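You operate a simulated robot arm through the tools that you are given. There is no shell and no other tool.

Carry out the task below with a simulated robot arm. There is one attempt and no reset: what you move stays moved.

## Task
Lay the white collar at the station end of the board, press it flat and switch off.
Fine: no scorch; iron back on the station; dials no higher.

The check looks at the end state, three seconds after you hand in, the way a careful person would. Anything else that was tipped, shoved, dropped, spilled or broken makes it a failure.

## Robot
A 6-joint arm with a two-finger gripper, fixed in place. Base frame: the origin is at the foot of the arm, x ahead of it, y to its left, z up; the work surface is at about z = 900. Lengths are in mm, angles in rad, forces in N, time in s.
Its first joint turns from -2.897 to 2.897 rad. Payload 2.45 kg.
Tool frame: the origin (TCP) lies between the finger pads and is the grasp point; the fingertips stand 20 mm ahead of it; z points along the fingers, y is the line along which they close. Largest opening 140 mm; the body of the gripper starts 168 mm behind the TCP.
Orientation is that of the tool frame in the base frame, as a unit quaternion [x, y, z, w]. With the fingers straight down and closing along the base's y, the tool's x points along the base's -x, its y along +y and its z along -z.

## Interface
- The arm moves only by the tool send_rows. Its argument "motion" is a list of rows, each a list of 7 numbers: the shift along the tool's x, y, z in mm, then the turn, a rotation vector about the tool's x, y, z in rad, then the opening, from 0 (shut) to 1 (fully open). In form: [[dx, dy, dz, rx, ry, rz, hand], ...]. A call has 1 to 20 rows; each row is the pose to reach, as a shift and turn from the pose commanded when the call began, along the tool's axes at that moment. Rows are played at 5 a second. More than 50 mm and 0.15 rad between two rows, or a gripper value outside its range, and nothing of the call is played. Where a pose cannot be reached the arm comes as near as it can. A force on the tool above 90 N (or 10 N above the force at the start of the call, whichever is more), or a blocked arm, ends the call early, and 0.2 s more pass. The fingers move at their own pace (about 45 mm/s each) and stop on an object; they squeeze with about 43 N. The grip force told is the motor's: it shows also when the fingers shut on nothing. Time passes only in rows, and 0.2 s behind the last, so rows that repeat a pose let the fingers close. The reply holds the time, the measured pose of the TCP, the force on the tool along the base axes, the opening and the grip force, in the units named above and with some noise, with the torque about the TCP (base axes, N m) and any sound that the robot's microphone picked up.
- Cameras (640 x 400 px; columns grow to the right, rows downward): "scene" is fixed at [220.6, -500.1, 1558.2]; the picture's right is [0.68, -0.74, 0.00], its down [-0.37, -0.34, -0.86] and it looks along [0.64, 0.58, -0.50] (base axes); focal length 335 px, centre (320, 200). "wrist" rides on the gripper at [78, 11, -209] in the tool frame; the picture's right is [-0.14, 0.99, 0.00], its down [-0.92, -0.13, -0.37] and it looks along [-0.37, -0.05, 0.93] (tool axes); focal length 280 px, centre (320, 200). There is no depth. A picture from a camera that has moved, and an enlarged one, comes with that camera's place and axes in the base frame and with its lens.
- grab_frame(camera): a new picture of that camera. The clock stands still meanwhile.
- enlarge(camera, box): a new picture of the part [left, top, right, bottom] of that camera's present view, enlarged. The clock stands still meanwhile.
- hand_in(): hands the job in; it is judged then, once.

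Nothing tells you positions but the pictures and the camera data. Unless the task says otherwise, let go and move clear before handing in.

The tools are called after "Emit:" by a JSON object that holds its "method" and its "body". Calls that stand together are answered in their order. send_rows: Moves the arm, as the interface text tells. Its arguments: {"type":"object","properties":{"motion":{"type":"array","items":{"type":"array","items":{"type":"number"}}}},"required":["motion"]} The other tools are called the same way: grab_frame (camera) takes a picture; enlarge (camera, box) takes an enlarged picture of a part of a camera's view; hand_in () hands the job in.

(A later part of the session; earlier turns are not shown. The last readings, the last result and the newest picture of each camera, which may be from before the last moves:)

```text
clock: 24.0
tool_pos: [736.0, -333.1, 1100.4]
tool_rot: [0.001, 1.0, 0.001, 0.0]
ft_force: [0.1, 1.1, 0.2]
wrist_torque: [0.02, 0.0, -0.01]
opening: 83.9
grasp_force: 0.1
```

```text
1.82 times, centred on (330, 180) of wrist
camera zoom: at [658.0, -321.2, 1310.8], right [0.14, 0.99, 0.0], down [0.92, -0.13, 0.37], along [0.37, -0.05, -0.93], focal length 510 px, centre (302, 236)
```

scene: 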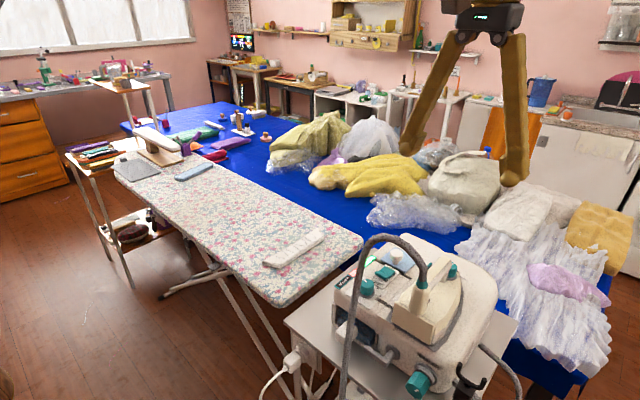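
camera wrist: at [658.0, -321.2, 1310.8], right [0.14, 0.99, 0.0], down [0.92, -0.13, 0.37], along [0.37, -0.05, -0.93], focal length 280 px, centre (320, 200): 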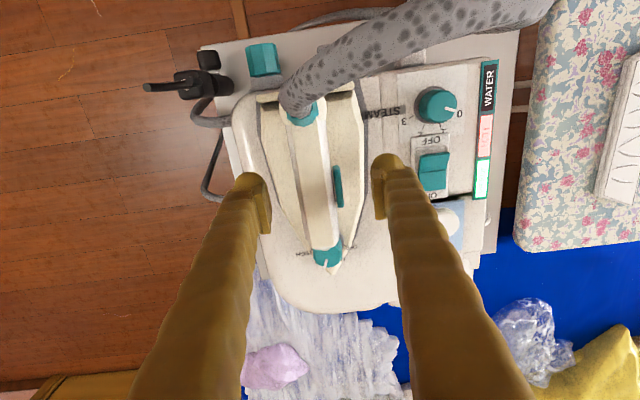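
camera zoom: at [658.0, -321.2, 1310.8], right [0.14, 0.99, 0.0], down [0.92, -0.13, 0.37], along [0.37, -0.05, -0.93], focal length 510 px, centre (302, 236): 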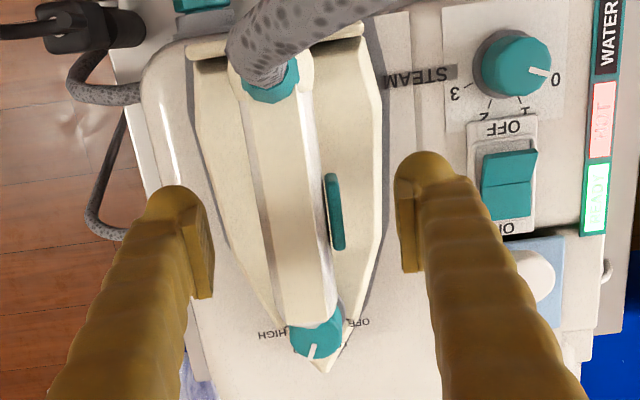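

The handle fits well between the pads (tips clear of the body by about 20 mm). I'll close on it gently.

Emit:
{"method": "send_rows", "body": {"motion": [[0, 1.5, 0, 0, 0, 0, 0.4], [0, 1.5, 0, 0, 0, 0, 0.3], [0, 1.5, 0, 0, 0, 0, 0.25], [0, 1.5, 0, 0, 0, 0, 0.2], [0, 1.5, 0, 0, 0, 0, 0.2]]}}

Emit:
{"method": "send_rows", "body": {"motion": [[0, 0, 0, 0, 0, 0, 0.15], [0, 0, 0, 0, 0, 0, 0.1], [0, 0, 0, 0, 0, 0, 0.1], [0, 0, 0, 0, 0, 0, 0.1]]}}

Emit:
{"method": "enlarge", "body": {"camera": "wrist", "box": [220, 70, 440, 290]}}

Emit:
{"method": "enlarge", "body": {"camera": "scene", "box": [380, 220, 480, 330]}}

```text
clock: 25.2
tool_pos: [735.9, -331.9, 1100.8]
tool_rot: [0.0, 1.0, 0.0, 0.0]
ft_force: [1.0, -3.1, -0.1]
wrist_torque: [0.01, 0.19, 0.07]
opening: 30.9
grasp_force: 7.6
heard: click, click
```

```text
clock: 26.2
tool_pos: [735.2, -332.1, 1101.9]
tool_rot: [0.0, 1.0, 0.0, 0.001]
ft_force: [-0.2, -0.5, 1.0]
wrist_torque: [-0.06, -0.17, -0.14]
opening: 25.7
grasp_force: 43.2
heard: click
```

```text
1.82 times, centred on (330, 180) of wrist
camera zoom: at [658.2, -319.6, 1310.8], right [0.14, 0.99, 0.0], down [0.92, -0.13, 0.37], along [0.37, -0.05, -0.93], focal length 510 px, centre (302, 236)
```

zoom: 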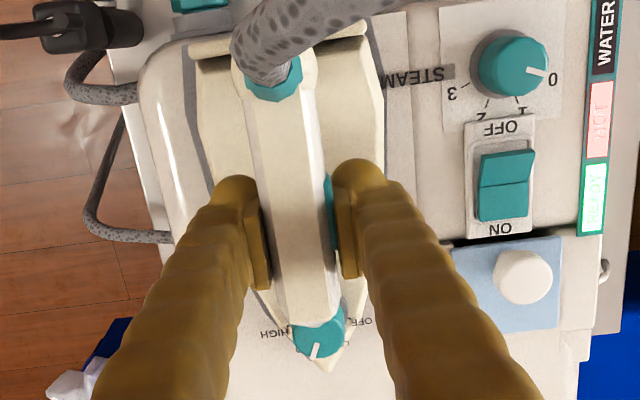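

```text
3.64 times, centred on (430, 275) of scene
camera zoom: at [220.6, -500.1, 1558.2], right [0.68, -0.74, 0.0], down [-0.37, -0.34, -0.86], along [0.64, 0.58, -0.5], focal length 1218 px, centre (-80, -73)
```

zoom: 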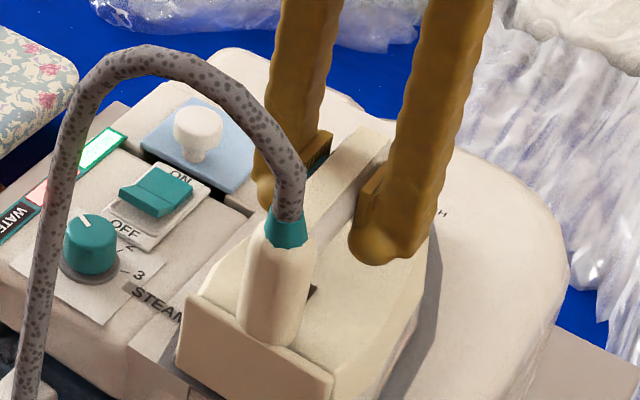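

The iron is held; the trigger clicked under the finger. I'll lift slowly and check.

Emit:
{"method": "send_rows", "body": {"motion": [[0, 0, -4, 0, 0, 0, 0.1], [0, 0, -12, 0, 0, 0, 0.1], [0, 0, -20, 0, 0, 0, 0.1], [0, 0, -20, 0, 0, 0, 0.1]]}}

Emit:
{"method": "enlarge", "body": {"camera": "scene", "box": [320, 200, 500, 360]}}

Emit:
{"method": "enlarge", "body": {"camera": "wrist", "box": [220, 70, 440, 290]}}

```text
clock: 27.2
tool_pos: [737.0, -331.6, 1121.7]
tool_rot: [0.0, 1.0, 0.001, 0.0]
ft_force: [-0.1, -0.2, -5.5]
wrist_torque: [0.03, 0.04, 0.02]
opening: 26.0
grasp_force: 43.5
```

```text
2.50 times, centred on (410, 280) of scene
camera zoom: at [220.6, -500.1, 1558.2], right [0.68, -0.74, 0.0], down [-0.37, -0.34, -0.86], along [0.64, 0.58, -0.5], focal length 838 px, centre (95, 0)
```

zoom: 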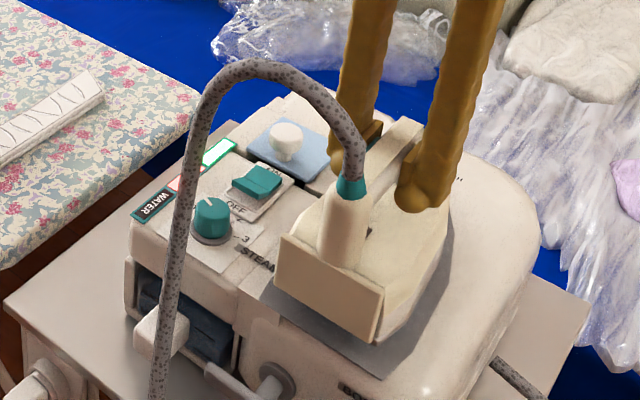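

```text
1.82 times, centred on (330, 180) of wrist
camera zoom: at [658.1, -319.9, 1330.9], right [0.14, 0.99, 0.0], down [0.92, -0.13, 0.37], along [0.37, -0.05, -0.93], focal length 510 px, centre (302, 236)
```

zoom: 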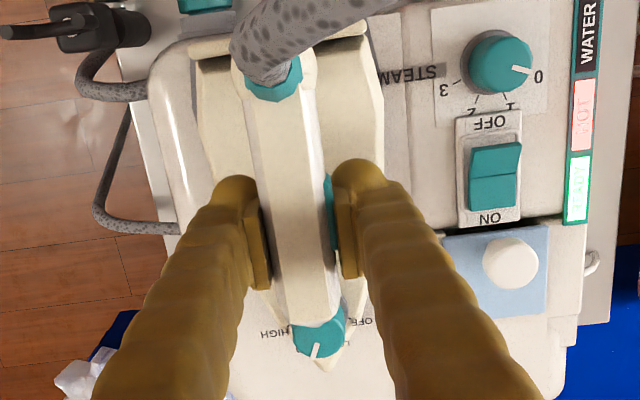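

The iron is up, level, about 0.55 kg. I'll raise it further to clear the knobs and carry it part of the way, watching the hose.

Emit:
{"method": "send_rows", "body": {"motion": [[0, 0, -25, 0, 0, 0, 0.1], [0, 0, -55, 0, 0, 0, 0.1], [0, 0, -85, 0, 0, 0, 0.1], [0, 30, -95, 0, 0, 0, 0.1], [2, 65, -95, 0, 0, 0, 0.1], [4, 105, -95, 0, 0, 0, 0.1], [6, 145, -95, 0, 0, 0, 0.1], [8, 185, -95, 0, 0, 0, 0.1], [10, 220, -95, 0, 0, 0, 0.1], [10, 220, -95, 0, 0, 0, 0.1]]}}

Emit:
{"method": "grab_frame", "body": {"camera": "scene"}}

Emit:
{"method": "grab_frame", "body": {"camera": "wrist"}}

```text
clock: 29.4
tool_pos: [725.3, -114.7, 1217.4]
tool_rot: [0.0, 1.0, 0.001, -0.001]
ft_force: [0.4, 0.5, -6.0]
wrist_torque: [-0.03, 0.06, 0.02]
opening: 26.1
grasp_force: 43.1
```

```text
taken
```

scene: 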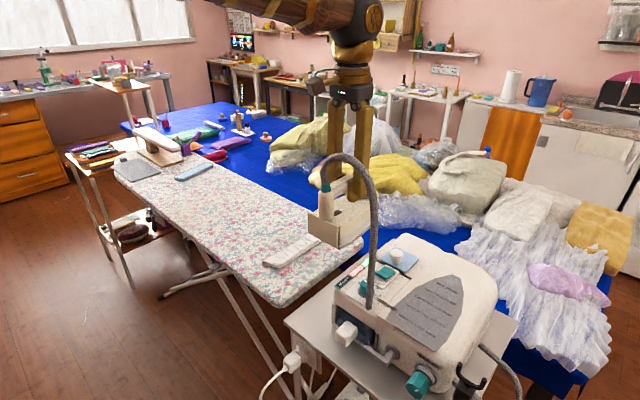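

```text
taken
camera wrist: at [647.7, -100.5, 1426.3], right [0.14, 0.99, 0.0], down [0.92, -0.13, 0.37], along [0.37, -0.05, -0.93], focal length 280 px, centre (320, 200)
```

wrist: 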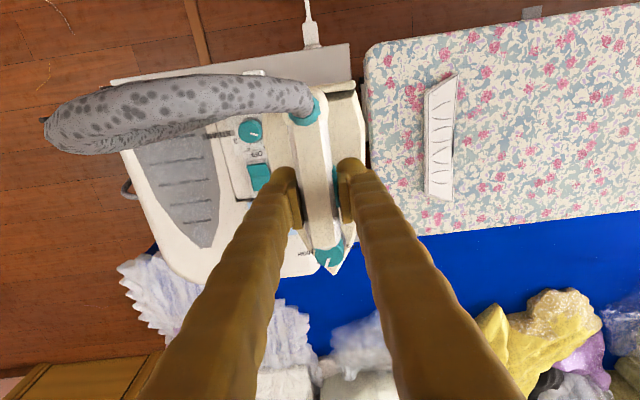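

The hose follows freely. I'll carry on over the collar.

Emit:
{"method": "send_rows", "body": {"motion": [[1, 40, 0, 0, 0, 0, 0.1], [2, 80, 0, 0, 0, 0, 0.1], [3, 120, 0, 0, 0, 0, 0.1], [4, 160, 0, 0, 0, 0, 0.1], [5, 195, 0, 0, 0, 0, 0.1], [5, 218, 0, 0, 0, 0, 0.1], [5, 218, 30, 0, 0, 0, 0.1], [5, 218, 70, 0, 0, 0, 0.1], [5, 218, 110, 0, 0, 0, 0.1], [5, 218, 150, 0, 0, 0, 0.1], [5, 218, 150, 0, 0, 0, 0.1]]}}

Emit:
{"method": "grab_frame", "body": {"camera": "scene"}}

Emit:
{"method": "grab_frame", "body": {"camera": "wrist"}}

```text
clock: 31.8
tool_pos: [719.7, 107.0, 1068.0]
tool_rot: [0.0, 1.0, 0.001, 0.001]
ft_force: [-0.3, -0.7, -5.8]
wrist_torque: [-0.03, 0.03, -0.01]
opening: 26.2
grasp_force: 42.4
```

```text
taken
```

scene: 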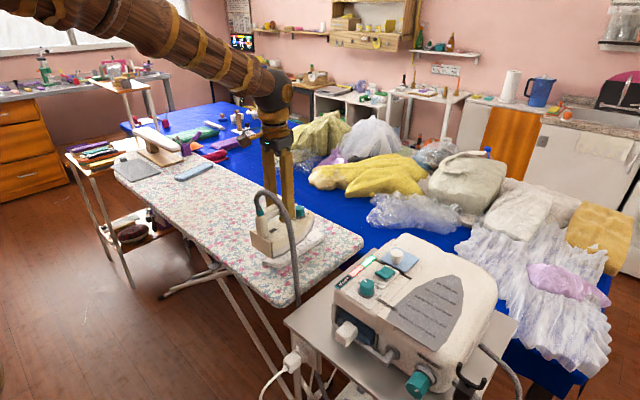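

```text
taken
camera wrist: at [642.3, 119.7, 1276.7], right [0.14, 0.99, 0.0], down [0.92, -0.13, 0.37], along [0.37, -0.05, -0.93], focal length 280 px, centre (320, 200)
```

wrist: 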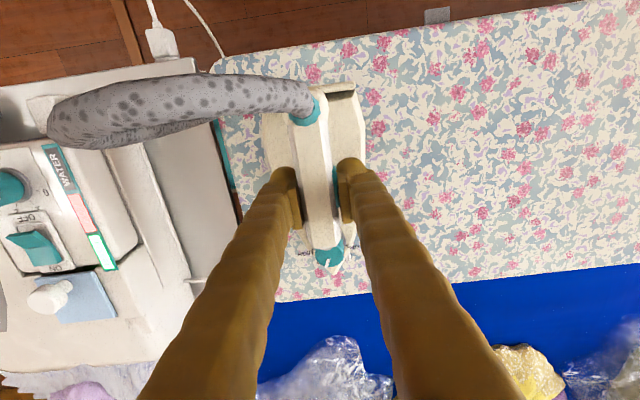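

Emit:
{"method": "enlarge", "body": {"camera": "scene", "box": [235, 180, 345, 280]}}

Emit:
{"method": "enlarge", "body": {"camera": "scene", "box": [370, 250, 500, 360]}}

```text
4.00 times, centred on (290, 230) of scene
camera zoom: at [220.6, -500.1, 1558.2], right [0.68, -0.74, 0.0], down [-0.37, -0.34, -0.86], along [0.64, 0.58, -0.5], focal length 1340 px, centre (440, 80)
```

zoom: 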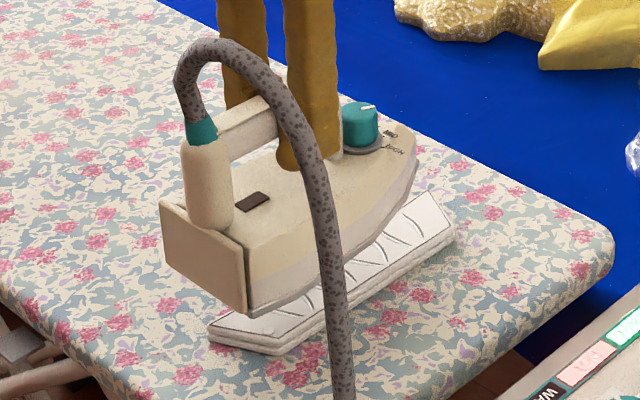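

```text
3.64 times, centred on (435, 305) of scene
camera zoom: at [220.6, -500.1, 1558.2], right [0.68, -0.74, 0.0], down [-0.37, -0.34, -0.86], along [0.64, 0.58, -0.5], focal length 1218 px, centre (-98, -182)
```

zoom: 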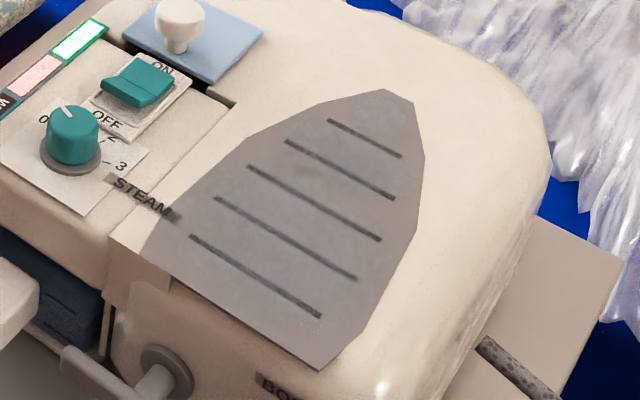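

The soleplate is about 66 mm above the collar (TCP-to-sole about 90 mm). Lowering to just above it.

Emit:
{"method": "send_rows", "body": {"motion": [[0, 0, 25, 0, 0, 0, 0.1], [0, 0, 45, 0, 0, 0, 0.1], [0, 0, 55, 0, 0, 0, 0.1], [0, 0, 55, 0, 0, 0, 0.1]]}}

Emit:
{"method": "enlarge", "body": {"camera": "scene", "box": [235, 180, 345, 280]}}

Emit:
{"method": "grab_frame", "body": {"camera": "wrist"}}

```text
clock: 32.8
tool_pos: [720.8, 106.4, 1014.2]
tool_rot: [0.0, 1.0, 0.001, 0.002]
ft_force: [-5.0, 0.5, 45.3]
wrist_torque: [-0.03, -0.06, -0.09]
opening: 26.3
grasp_force: 43.1
```

```text
4.00 times, centred on (290, 230) of scene
camera zoom: at [220.6, -500.1, 1558.2], right [0.68, -0.74, 0.0], down [-0.37, -0.34, -0.86], along [0.64, 0.58, -0.5], focal length 1340 px, centre (440, 80)
```

zoom: 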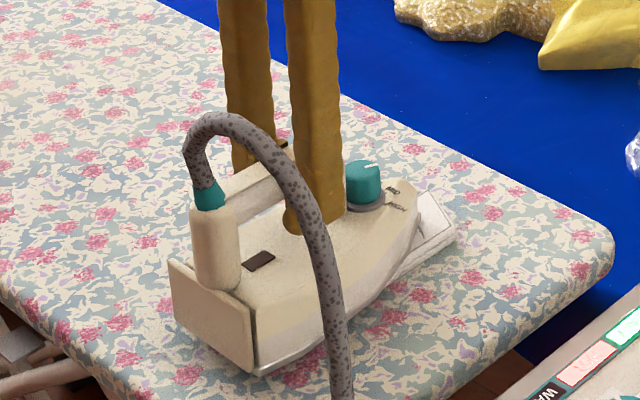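

```text
taken
camera wrist: at [642.7, 119.2, 1223.1], right [0.14, 0.99, 0.0], down [0.92, -0.13, 0.37], along [0.37, -0.05, -0.93], focal length 280 px, centre (320, 200)
```

wrist: 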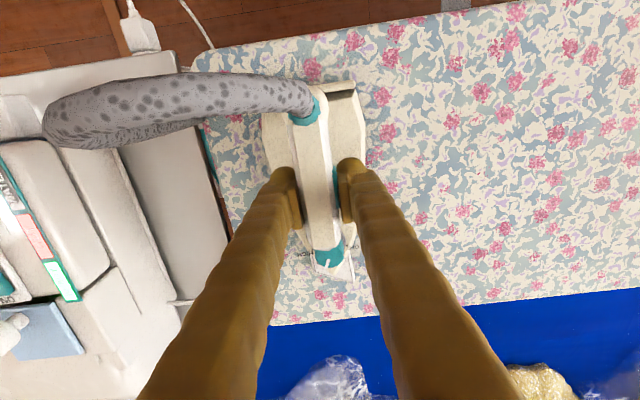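

The iron is already pressing (about 50 N). I'll hold about a second, then lift and look.

Emit:
{"method": "send_rows", "body": {"motion": [[0, 0, 0, 0, 0, 0, 0.1], [0, 0, 0, 0, 0, 0, 0.1], [0, 0, 0, 0, 0, 0, 0.1], [0, 0, 0, 0, 0, 0, 0.1], [0, 0, 0, 0, 0, 0, 0.1], [0, 0, -10, 0, 0, 0, 0.1], [0, 0, -30, 0, 0, 0, 0.1], [0, 0, -60, 0, 0, 0, 0.1], [0, 0, -60, 0, 0, 0, 0.1]]}}

Emit:
{"method": "enlarge", "body": {"camera": "scene", "box": [235, 180, 345, 280]}}

Emit:
{"method": "grab_frame", "body": {"camera": "wrist"}}

```text
clock: 34.8
tool_pos: [720.7, 107.5, 1071.6]
tool_rot: [0.0, 1.0, 0.001, 0.0]
ft_force: [0.2, 0.2, -6.7]
wrist_torque: [0.02, 0.07, 0.0]
opening: 26.0
grasp_force: 42.8
```

```text
4.00 times, centred on (290, 230) of scene
camera zoom: at [220.6, -500.1, 1558.2], right [0.68, -0.74, 0.0], down [-0.37, -0.34, -0.86], along [0.64, 0.58, -0.5], focal length 1340 px, centre (440, 80)
```

zoom: 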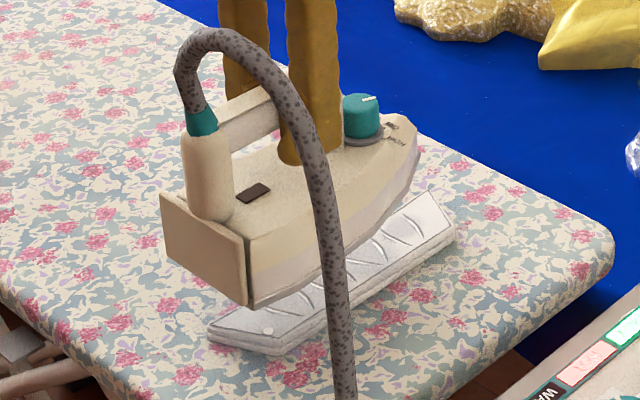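

```text
taken
camera wrist: at [643.3, 118.8, 1280.9], right [0.14, 0.99, 0.0], down [0.92, -0.13, 0.37], along [0.36, -0.05, -0.93], focal length 280 px, centre (320, 200)
```

wrist: 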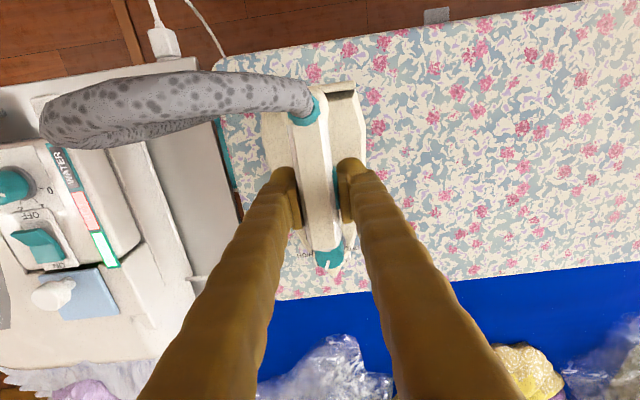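

Emit:
{"method": "enlarge", "body": {"camera": "scene", "box": [280, 225, 355, 275]}}

Emit:
{"method": "enlarge", "body": {"camera": "wrist", "box": [250, 60, 400, 290]}}

```text
8.00 times, centred on (318, 250) of scene
camera zoom: at [220.6, -500.1, 1558.2], right [0.68, -0.74, 0.0], down [-0.37, -0.34, -0.86], along [0.64, 0.58, -0.5], focal length 2680 px, centre (340, -200)
```

zoom: 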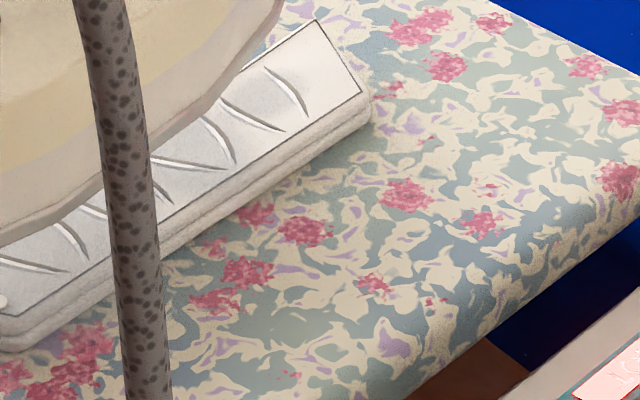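

```text
1.74 times, centred on (325, 175) of wrist
camera zoom: at [643.3, 118.8, 1280.9], right [0.14, 0.99, 0.0], down [0.92, -0.13, 0.37], along [0.36, -0.05, -0.93], focal length 488 px, centre (311, 244)
```

zoom: 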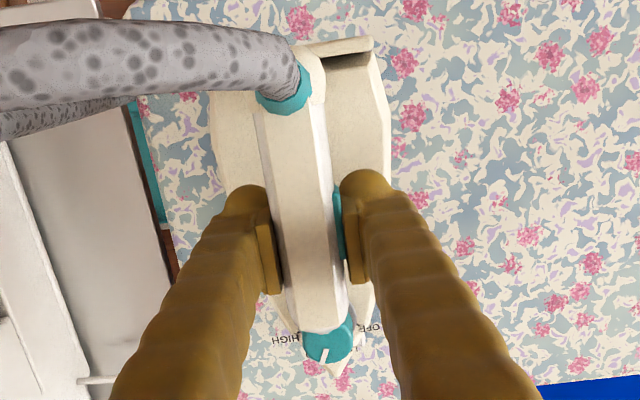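

Creases are still visible on the collar. I'll press the far half (x≈820) similarly.

Emit:
{"method": "send_rows", "body": {"motion": [[-45, 0, 0, 0, 0, 0, 0.1], [-90, 0, 0, 0, 0, 0, 0.1], [-95, 0, 20, 0, 0, 0, 0.1], [-95, 0, 45, 0, 0, 0, 0.1], [-95, 0, 57, 0, 0, 0, 0.1], [-95, 0, 59, 0, 0, 0, 0.1], [-95, 0, 59, 0, 0, 0, 0.1], [-95, 0, 59, 0, 0, 0, 0.1], [-95, 0, 59, 0, 0, 0, 0.1], [-95, 0, 59, 0, 0, 0, 0.1], [-95, 0, 59, 0, 0, 0, 0.1], [-95, 0, 59, 0, 0, 0, 0.1]]}}

Emit:
{"method": "send_rows", "body": {"motion": [[0, 0, -20, 0, 0, 0, 0.1], [0, 0, -50, 0, 0, 0, 0.1], [0, 0, -90, 0, 0, 0, 0.1], [0, 0, -120, 0, 0, 0, 0.1], [0, 0, -120, 0, 0, 0, 0.1]]}}

Emit:
{"method": "enlarge", "body": {"camera": "scene", "box": [235, 180, 365, 290]}}

Emit:
{"method": "grab_frame", "body": {"camera": "wrist"}}

```text
clock: 37.4
tool_pos: [815.6, 106.9, 1013.5]
tool_rot: [0.0, 1.0, 0.0, 0.001]
ft_force: [1.8, 0.2, 4.2]
wrist_torque: [-0.06, 0.45, 0.0]
opening: 25.6
grasp_force: 42.9
```

```text
clock: 38.6
tool_pos: [815.5, 106.4, 1133.7]
tool_rot: [0.0, 1.0, 0.001, 0.0]
ft_force: [0.5, -0.3, -6.1]
wrist_torque: [-0.02, 0.05, 0.0]
opening: 25.9
grasp_force: 43.3
```

```text
3.64 times, centred on (300, 235) of scene
camera zoom: at [220.6, -500.1, 1558.2], right [0.68, -0.74, 0.0], down [-0.37, -0.34, -0.86], along [0.64, 0.58, -0.5], focal length 1218 px, centre (393, 73)
```

zoom: 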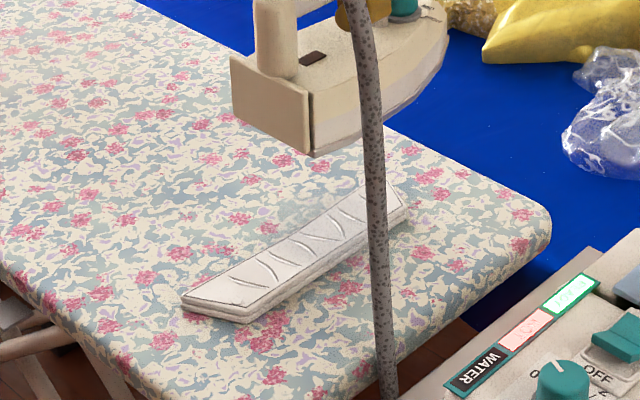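

```text
taken
camera wrist: at [738.1, 117.8, 1343.4], right [0.14, 0.99, 0.0], down [0.92, -0.13, 0.37], along [0.37, -0.05, -0.93], focal length 280 px, centre (320, 200)
```

wrist: 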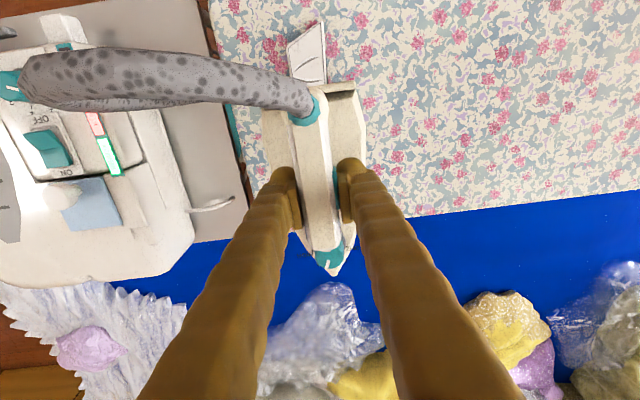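

Emit:
{"method": "enlarge", "body": {"camera": "scene", "box": [280, 220, 355, 275]}}

Emit:
{"method": "enlarge", "body": {"camera": "wrist", "box": [260, 10, 370, 110]}}

```text
7.27 times, centred on (318, 248) of scene
camera zoom: at [220.6, -500.1, 1558.2], right [0.68, -0.74, 0.0], down [-0.37, -0.34, -0.86], along [0.64, 0.58, -0.5], focal length 2437 px, centre (338, -146)
```

zoom: 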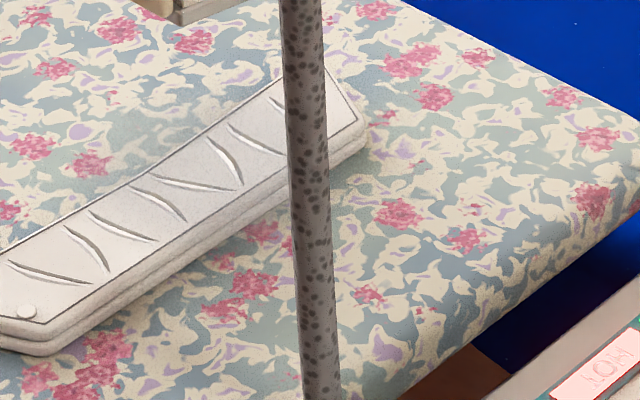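

```text
4.00 times, centred on (315, 60) of wrist
camera zoom: at [738.1, 117.8, 1343.4], right [0.14, 0.99, 0.0], down [0.92, -0.13, 0.37], along [0.37, -0.05, -0.93], focal length 1122 px, centre (340, 760)
```

zoom: 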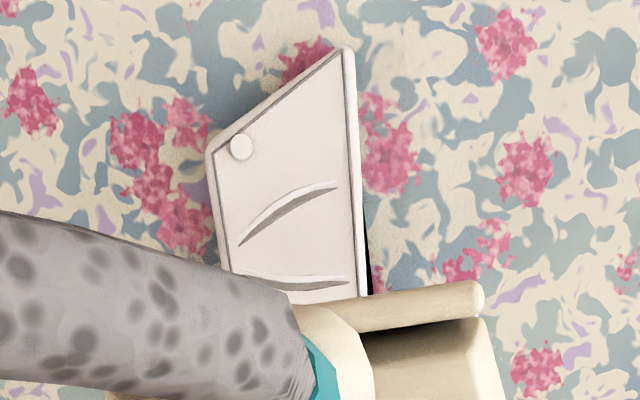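

Emit:
{"method": "enlarge", "body": {"camera": "scene", "box": [240, 180, 360, 270]}}

Emit:
{"method": "enlarge", "body": {"camera": "scene", "box": [255, 230, 320, 275]}}

```text
4.44 times, centred on (300, 225) of scene
camera zoom: at [220.6, -500.1, 1558.2], right [0.68, -0.74, 0.0], down [-0.37, -0.34, -0.86], along [0.64, 0.58, -0.5], focal length 1489 px, centre (409, 89)
```

zoom: 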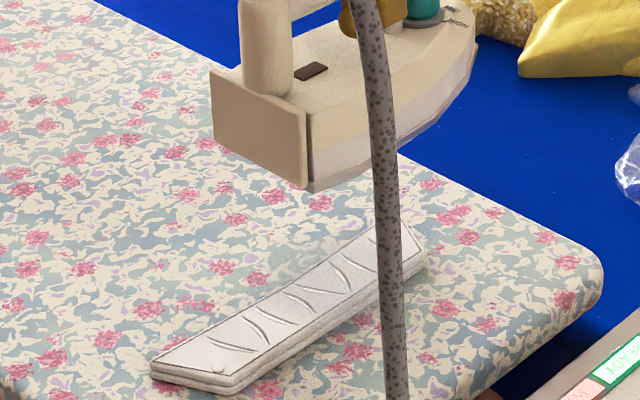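

```text
8.89 times, centred on (288, 252) of scene
camera zoom: at [220.6, -500.1, 1558.2], right [0.68, -0.74, 0.0], down [-0.37, -0.34, -0.86], along [0.64, 0.58, -0.5], focal length 2978 px, centre (609, -267)
```

zoom: 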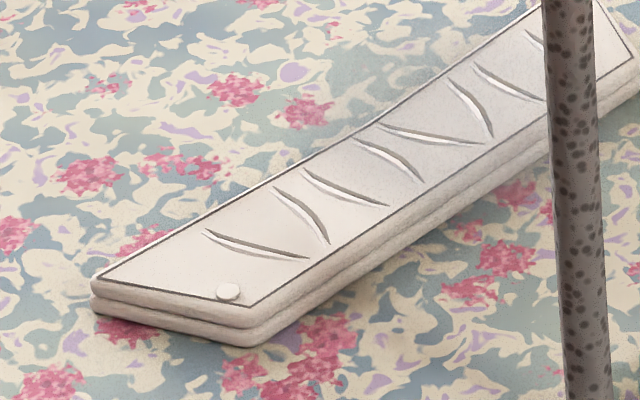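

The seven creases still show, so more dwell is needed. I'll press once in the middle (x≈750) with about 35–45 N for roughly 2 s, and lift within the same call.

Emit:
{"method": "send_rows", "body": {"motion": [[35, 0, 10, 0, 0, 0, 0.1], [65, 0, 40, 0, 0, 0, 0.1], [65, 0, 80, 0, 0, 0, 0.1], [65, 0, 105, 0, 0, 0, 0.1], [65, 0, 117, 0, 0, 0, 0.1], [65, 0, 121, 0, 0, 0, 0.1], [65, 0, 121, 0, 0, 0, 0.1], [65, 0, 121, 0, 0, 0, 0.1], [65, 0, 121, 0, 0, 0, 0.1], [65, 0, 121, 0, 0, 0, 0.1], [65, 0, 121, 0, 0, 0, 0.1], [65, 0, 121, 0, 0, 0, 0.1], [65, 0, 121, 0, 0, 0, 0.1]]}}

Emit:
{"method": "send_rows", "body": {"motion": [[0, 0, -20, 0, 0, 0, 0.1], [0, 0, -60, 0, 0, 0, 0.1], [-40, 0, -100, 0, 0, 0, 0.1], [-65, 0, -121, 0, 0, 0, 0.1], [-65, 0, -121, 0, 0, 0, 0.1]]}}

Emit:
{"method": "enlarge", "body": {"camera": "scene", "box": [255, 230, 320, 275]}}

Emit:
{"method": "enlarge", "body": {"camera": "scene", "box": [280, 220, 355, 275]}}

```text
clock: 41.4
tool_pos: [751.6, 106.5, 1012.9]
tool_rot: [0.0, 1.0, 0.0, 0.001]
ft_force: [2.6, 0.7, 43.5]
wrist_torque: [-0.07, -0.19, 0.01]
opening: 26.1
grasp_force: 42.9
```

```text
refused: row 3 steps farther than a row can; nothing moved
```

```text
8.89 times, centred on (288, 252) of scene
camera zoom: at [220.6, -500.1, 1558.2], right [0.68, -0.74, 0.0], down [-0.37, -0.34, -0.86], along [0.64, 0.58, -0.5], focal length 2978 px, centre (609, -267)
```

zoom: 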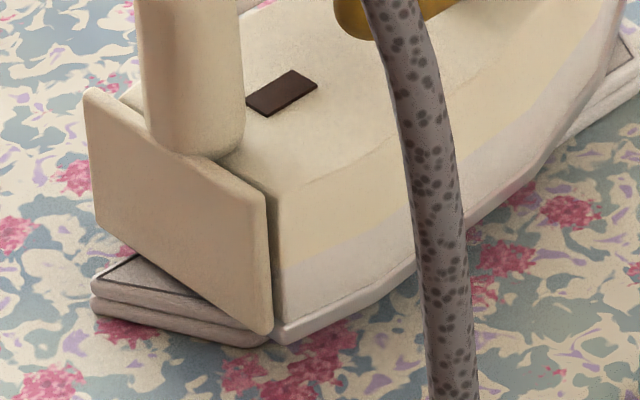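

```text
7.27 times, centred on (318, 248) of scene
camera zoom: at [220.6, -500.1, 1558.2], right [0.68, -0.74, 0.0], down [-0.37, -0.34, -0.86], along [0.64, 0.58, -0.5], focal length 2437 px, centre (338, -146)
```

zoom: 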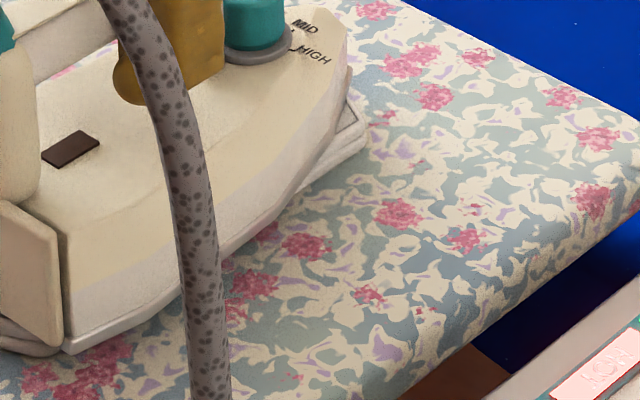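

The lift was refused for step size; time stands still meanwhile, so I'll lift at once with smaller steps.

Emit:
{"method": "send_rows", "body": {"motion": [[0, 0, -15, 0, 0, 0, 0.1], [0, 0, -50, 0, 0, 0, 0.1], [-20, 0, -85, 0, 0, 0, 0.1], [-45, 0, -115, 0, 0, 0, 0.1], [-65, 0, -121, 0, 0, 0, 0.1], [-65, 0, -121, 0, 0, 0, 0.1]]}}

Emit:
{"method": "enlarge", "body": {"camera": "scene", "box": [255, 230, 320, 275]}}

Emit:
{"method": "enlarge", "body": {"camera": "scene", "box": [280, 220, 355, 275]}}

```text
clock: 42.8
tool_pos: [816.4, 106.0, 1134.4]
tool_rot: [0.0, 1.0, 0.001, 0.0]
ft_force: [0.6, 0.1, -6.2]
wrist_torque: [-0.01, 0.04, 0.01]
opening: 26.1
grasp_force: 43.1
```

```text
8.89 times, centred on (288, 252) of scene
camera zoom: at [220.6, -500.1, 1558.2], right [0.68, -0.74, 0.0], down [-0.37, -0.34, -0.86], along [0.64, 0.58, -0.5], focal length 2978 px, centre (609, -267)
```

zoom: 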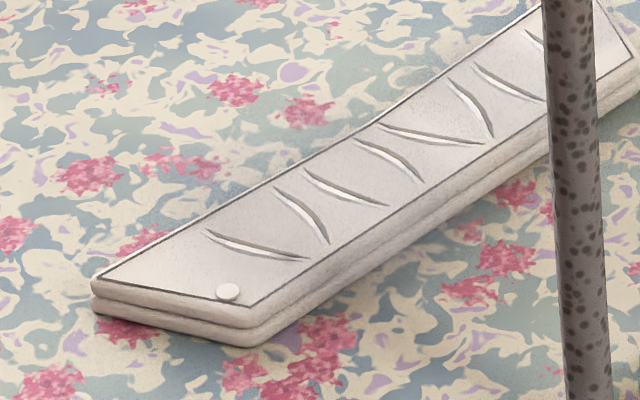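

```text
7.27 times, centred on (318, 248) of scene
camera zoom: at [220.6, -500.1, 1558.2], right [0.68, -0.74, 0.0], down [-0.37, -0.34, -0.86], along [0.64, 0.58, -0.5], focal length 2437 px, centre (338, -146)
```

zoom: 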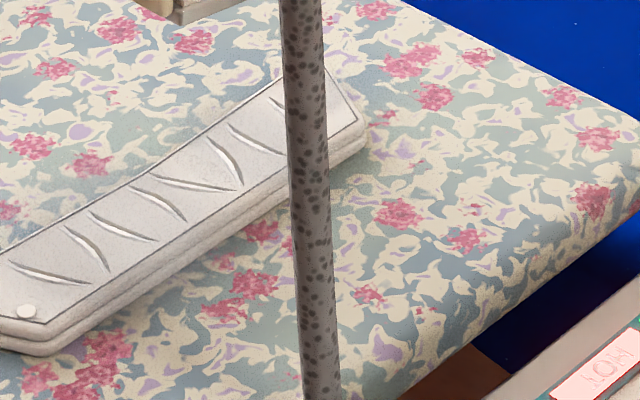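

Emit:
{"method": "enlarge", "body": {"camera": "scene", "box": [270, 240, 302, 262]}}

Emit:
{"method": "enlarge", "body": {"camera": "scene", "box": [330, 240, 400, 300]}}

Emit:
{"method": "grab_frame", "body": {"camera": "wrist"}}

```text
16.00 times, centred on (286, 251) of scene
camera zoom: at [220.6, -500.1, 1558.2], right [0.68, -0.74, 0.0], down [-0.37, -0.34, -0.86], along [0.64, 0.58, -0.5], focal length 5361 px, centre (864, -616)
```

zoom: 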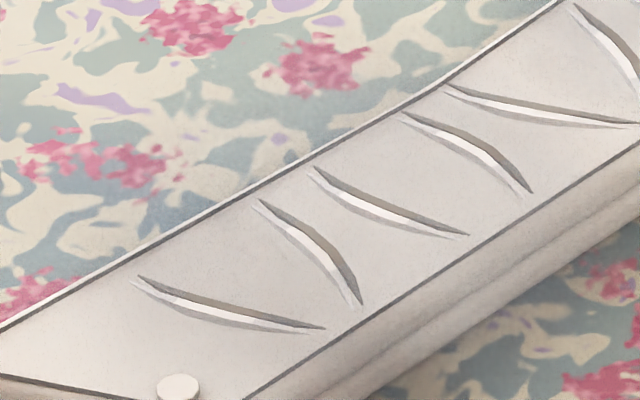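

```text
6.67 times, centred on (365, 270) of scene
camera zoom: at [220.6, -500.1, 1558.2], right [0.68, -0.74, 0.0], down [-0.37, -0.34, -0.86], along [0.64, 0.58, -0.5], focal length 2234 px, centre (20, -267)
```

zoom: 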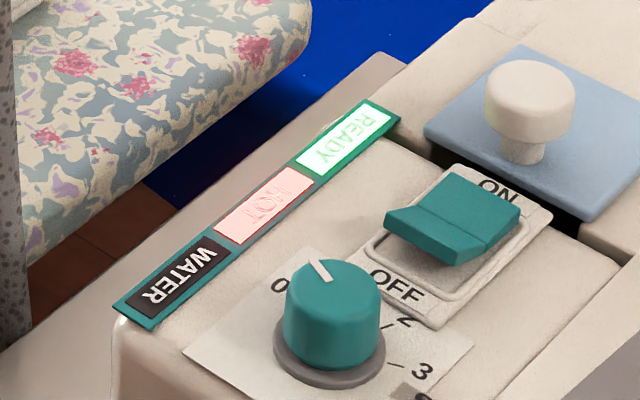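

```text
taken
camera wrist: at [738.0, 117.8, 1343.6], right [0.14, 0.99, 0.0], down [0.92, -0.13, 0.37], along [0.37, -0.05, -0.93], focal length 280 px, centre (320, 200)
```

wrist: 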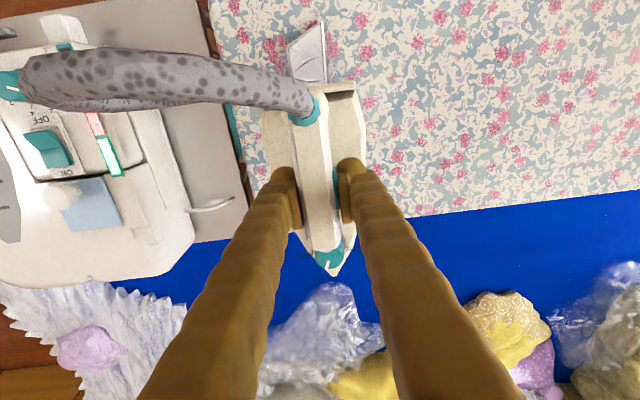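

I'll shift the iron sideways along the board (well above it) so the wrist camera can see the collar from above.

Emit:
{"method": "send_rows", "body": {"motion": [[10, 40, 0, 0, 0, 0, 0.1], [20, 80, 0, 0, 0, 0, 0.1], [30, 120, 0, 0, 0, 0, 0.1], [40, 160, 0, 0, 0, 0, 0.1], [45, 195, 0, 0, 0, 0, 0.1], [45, 195, 0, 0, 0, 0, 0.1]]}}

Emit:
{"method": "grab_frame", "body": {"camera": "wrist"}}

Emit:
{"method": "enlarge", "body": {"camera": "wrist", "box": [160, 40, 280, 240]}}

Emit:
{"method": "enlarge", "body": {"camera": "scene", "box": [240, 180, 360, 270]}}

```text
clock: 44.2
tool_pos: [770.9, 302.1, 1132.5]
tool_rot: [0.0, 1.0, 0.002, 0.001]
ft_force: [-0.3, -0.4, -5.3]
wrist_torque: [-0.02, 0.04, 0.0]
opening: 25.8
grasp_force: 42.9
```

```text
taken
camera wrist: at [692.4, 312.9, 1342.1], right [0.14, 0.99, 0.0], down [0.92, -0.13, 0.37], along [0.37, -0.05, -0.93], focal length 280 px, centre (320, 200)
```

wrist: 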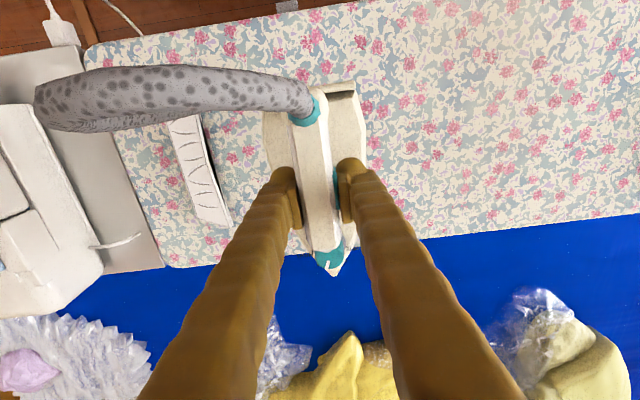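

```text
2.00 times, centred on (220, 140) of wrist
camera zoom: at [692.4, 312.9, 1342.1], right [0.14, 0.99, 0.0], down [0.92, -0.13, 0.37], along [0.37, -0.05, -0.93], focal length 561 px, centre (520, 320)
```

zoom: 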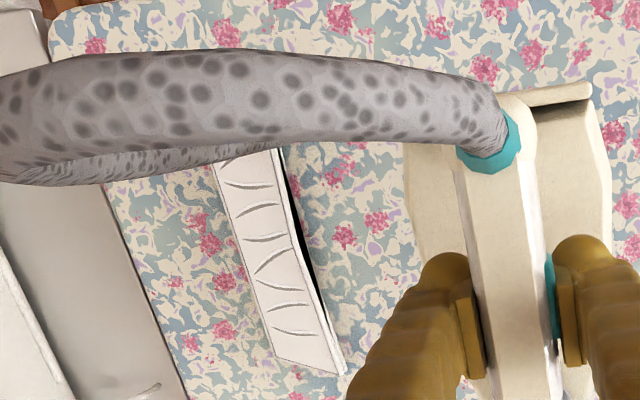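

```text
4.44 times, centred on (300, 225) of scene
camera zoom: at [220.6, -500.1, 1558.2], right [0.68, -0.74, 0.0], down [-0.37, -0.34, -0.86], along [0.64, 0.58, -0.5], focal length 1489 px, centre (409, 89)
```

zoom: 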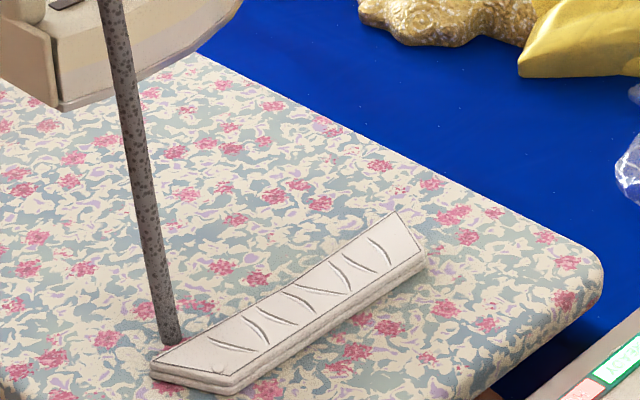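

Emit:
{"method": "enlarge", "body": {"camera": "wrist", "box": [190, 110, 240, 230]}}

Emit:
{"method": "enlarge", "body": {"camera": "scene", "box": [262, 222, 342, 274]}}

```text
3.33 times, centred on (215, 170) of wrist
camera zoom: at [692.4, 312.9, 1342.1], right [0.14, 0.99, 0.0], down [0.92, -0.13, 0.37], along [0.37, -0.05, -0.93], focal length 935 px, centre (670, 300)
```

zoom: 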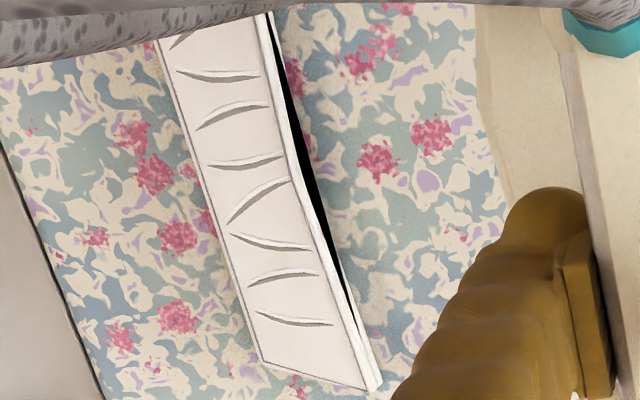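

```text
7.69 times, centred on (302, 248) of scene
camera zoom: at [220.6, -500.1, 1558.2], right [0.68, -0.74, 0.0], down [-0.37, -0.34, -0.86], along [0.64, 0.58, -0.5], focal length 2577 px, centre (458, -169)
```

zoom: 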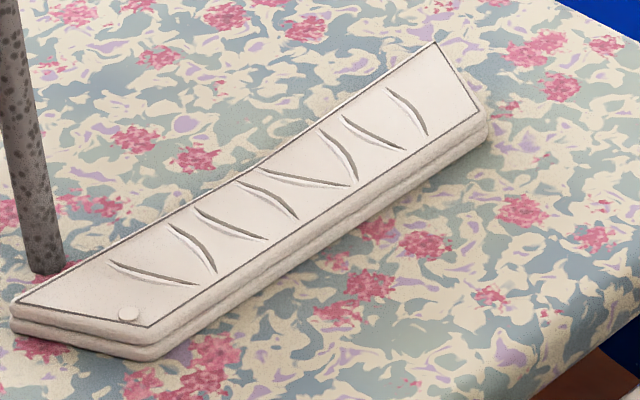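

No scorch and no clear change yet, so more dwell is needed. I'll return over the middle, press about 2.6 s at about 45 N, and lift in the same call.

Emit:
{"method": "send_rows", "body": {"motion": [[4, -40, 0, 0, 0, 0, 0.1], [8, -80, 0, 0, 0, 0, 0.1], [12, -120, 0, 0, 0, 0, 0.1], [16, -160, 0, 0, 0, 0, 0.1], [20, -195, 0, 0, 0, 0, 0.1], [20, -195, 40, 0, 0, 0, 0.1], [20, -195, 80, 0, 0, 0, 0.1], [20, -195, 105, 0, 0, 0, 0.1]]}}

Emit:
{"method": "send_rows", "body": {"motion": [[0, 0, 12, 0, 0, 0, 0.1], [0, 0, 16, 0, 0, 0, 0.1], [0, 0, 16, 0, 0, 0, 0.1], [0, 0, 16, 0, 0, 0, 0.1], [0, 0, 16, 0, 0, 0, 0.1], [0, 0, 16, 0, 0, 0, 0.1], [0, 0, 16, 0, 0, 0, 0.1], [0, 0, 16, 0, 0, 0, 0.1], [0, 0, 16, 0, 0, 0, 0.1], [0, 0, 16, 0, 0, 0, 0.1], [0, 0, 16, 0, 0, 0, 0.1], [0, 0, 16, 0, 0, 0, 0.1], [0, 0, 16, 0, 0, 0, 0.1], [0, 0, -15, 0, 0, 0, 0.1], [-20, 0, -50, 0, 0, 0, 0.1], [-50, 0, -80, 0, 0, 0, 0.1], [-65, 0, -105, 0, 0, 0, 0.1], [-65, 0, -105, 0, 0, 0, 0.1]]}}

Emit:
{"method": "enlarge", "body": {"camera": "scene", "box": [262, 222, 342, 274]}}

Emit:
{"method": "enlarge", "body": {"camera": "scene", "box": [270, 240, 302, 262]}}

```text
clock: 46.0
tool_pos: [751.7, 107.3, 1027.9]
tool_rot: [0.0, 1.0, 0.001, 0.001]
ft_force: [-0.2, 0.1, -5.4]
wrist_torque: [0.0, 0.03, 0.01]
opening: 26.2
grasp_force: 42.8
```

```text
clock: 49.8
tool_pos: [816.1, 107.7, 1134.1]
tool_rot: [0.0, 1.0, 0.001, 0.0]
ft_force: [0.0, -0.6, -6.7]
wrist_torque: [0.01, 0.06, 0.0]
opening: 26.0
grasp_force: 42.8
```

```text
7.69 times, centred on (302, 248) of scene
camera zoom: at [220.6, -500.1, 1558.2], right [0.68, -0.74, 0.0], down [-0.37, -0.34, -0.86], along [0.64, 0.58, -0.5], focal length 2577 px, centre (458, -169)
```

zoom: 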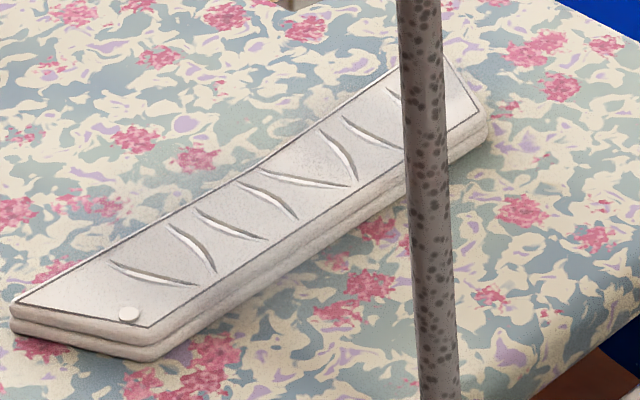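

```text
16.00 times, centred on (286, 251) of scene
camera zoom: at [220.6, -500.1, 1558.2], right [0.68, -0.74, 0.0], down [-0.37, -0.34, -0.86], along [0.64, 0.58, -0.5], focal length 5361 px, centre (864, -616)
```

zoom: 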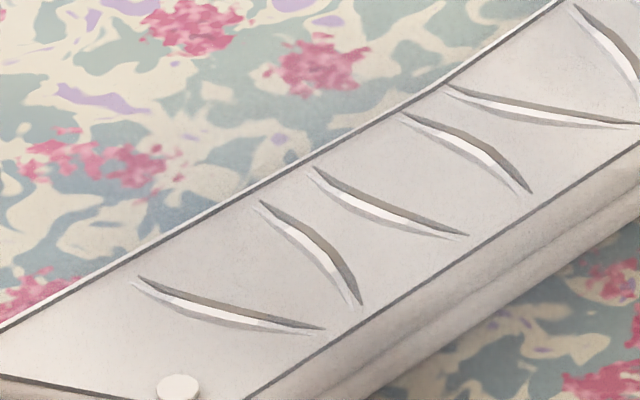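

No scorch, and still no obvious change. The ends have had the least dwell, so I'll press the far end (x≈815) firmly for about 2.4 s, then the near end.

Emit:
{"method": "send_rows", "body": {"motion": [[0, 0, 40, 0, 0, 0, 0.1], [0, 0, 80, 0, 0, 0, 0.1], [0, 0, 108, 0, 0, 0, 0.1], [0, 0, 118, 0, 0, 0, 0.1], [0, 0, 121.5, 0, 0, 0, 0.1], [0, 0, 121.5, 0, 0, 0, 0.1], [0, 0, 121.5, 0, 0, 0, 0.1], [0, 0, 121.5, 0, 0, 0, 0.1], [0, 0, 121.5, 0, 0, 0, 0.1], [0, 0, 121.5, 0, 0, 0, 0.1], [0, 0, 121.5, 0, 0, 0, 0.1], [0, 0, 121.5, 0, 0, 0, 0.1], [0, 0, 121.5, 0, 0, 0, 0.1], [0, 0, 121.5, 0, 0, 0, 0.1]]}}

Emit:
{"method": "send_rows", "body": {"motion": [[0, 0, -15, 0, 0, 0, 0.1], [20, 0, -40, 0, 0, 0, 0.1], [60, 0, -40, 0, 0, 0, 0.1], [97, 0, -40, 0, 0, 0, 0.1], [97, 0, -15, 0, 0, 0, 0.1], [97, 0, -3, 0, 0, 0, 0.1], [97, 0, 0.5, 0, 0, 0, 0.1], [97, 0, 0.5, 0, 0, 0, 0.1], [97, 0, 0.5, 0, 0, 0, 0.1], [97, 0, 0.5, 0, 0, 0, 0.1], [97, 0, 0.5, 0, 0, 0, 0.1], [97, 0, 0.5, 0, 0, 0, 0.1], [97, 0, 0.5, 0, 0, 0, 0.1], [97, 0, 0.5, 0, 0, 0, 0.1], [97, 0, 0.5, 0, 0, 0, 0.1], [97, 0, 0.5, 0, 0, 0, 0.1]]}}

Emit:
{"method": "send_rows", "body": {"motion": [[0, 0, -15, 0, 0, 0, 0.1], [0, 0, -50, 0, 0, 0, 0.1], [0, 0, -90, 0, 0, 0, 0.1], [0, 20, -121, 0, 0, 0, 0.1], [0, 60, -121, 0, 0, 0, 0.1], [0, 100, -121, 0, 0, 0, 0.1], [0, 140, -121, 0, 0, 0, 0.1], [0, 180, -121, 0, 0, 0, 0.1], [0, 195, -121, 0, 0, 0, 0.1], [0, 195, -121, 0, 0, 0, 0.1]]}}

Emit:
{"method": "enlarge", "body": {"camera": "scene", "box": [262, 222, 342, 274]}}

Emit:
{"method": "enlarge", "body": {"camera": "scene", "box": [240, 180, 360, 270]}}

Emit:
{"method": "enlarge", "body": {"camera": "wrist", "box": [170, 110, 260, 250]}}

```text
clock: 52.8
tool_pos: [816.3, 106.3, 1011.6]
tool_rot: [0.0, 1.0, 0.001, 0.001]
ft_force: [3.2, -0.3, 31.5]
wrist_torque: [-0.09, -0.12, 0.02]
opening: 25.6
grasp_force: 43.1
```

```text
clock: 56.2
tool_pos: [719.1, 105.7, 1010.4]
tool_rot: [0.0, 1.0, 0.0, 0.001]
ft_force: [3.1, 0.8, 45.5]
wrist_torque: [-0.08, -0.06, 0.01]
opening: 26.1
grasp_force: 42.9
```

```text
clock: 58.4
tool_pos: [719.8, 301.3, 1132.9]
tool_rot: [0.0, 1.0, 0.001, 0.0]
ft_force: [-0.5, -0.3, -6.3]
wrist_torque: [0.02, 0.05, 0.01]
opening: 26.1
grasp_force: 42.8
```

```text
7.69 times, centred on (302, 248) of scene
camera zoom: at [220.6, -500.1, 1558.2], right [0.68, -0.74, 0.0], down [-0.37, -0.34, -0.86], along [0.64, 0.58, -0.5], focal length 2577 px, centre (458, -169)
```

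zoom: 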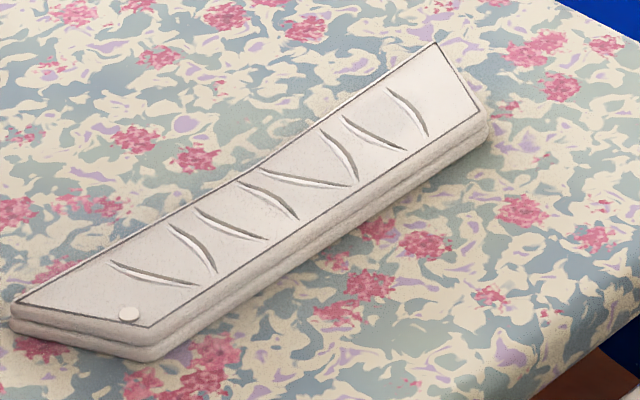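

```text
4.44 times, centred on (300, 225) of scene
camera zoom: at [220.6, -500.1, 1558.2], right [0.68, -0.74, 0.0], down [-0.37, -0.34, -0.86], along [0.64, 0.58, -0.5], focal length 1489 px, centre (409, 89)
```

zoom: 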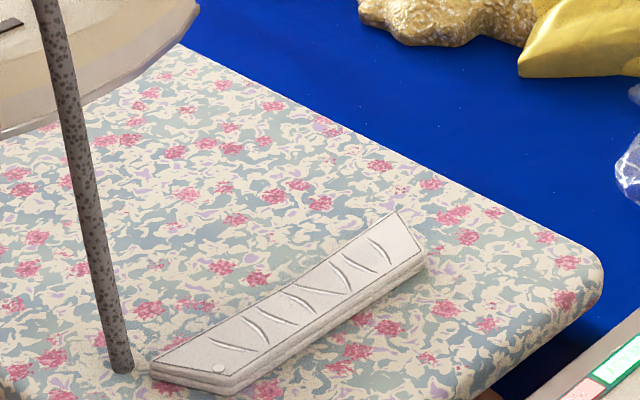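

```text
2.86 times, centred on (215, 180) of wrist
camera zoom: at [642.2, 313.9, 1341.7], right [0.14, 0.99, 0.0], down [0.92, -0.13, 0.37], along [0.37, -0.05, -0.93], focal length 801 px, centre (620, 257)
```

zoom: 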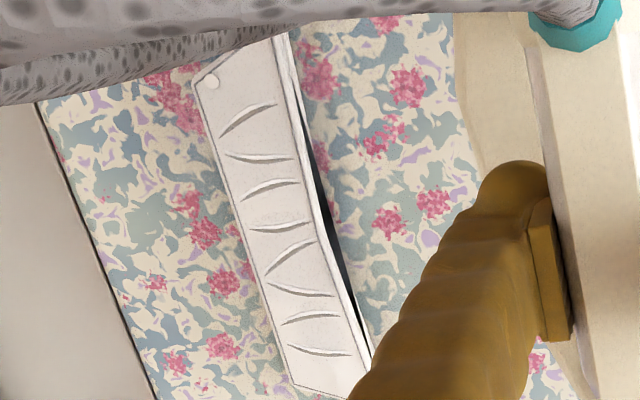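

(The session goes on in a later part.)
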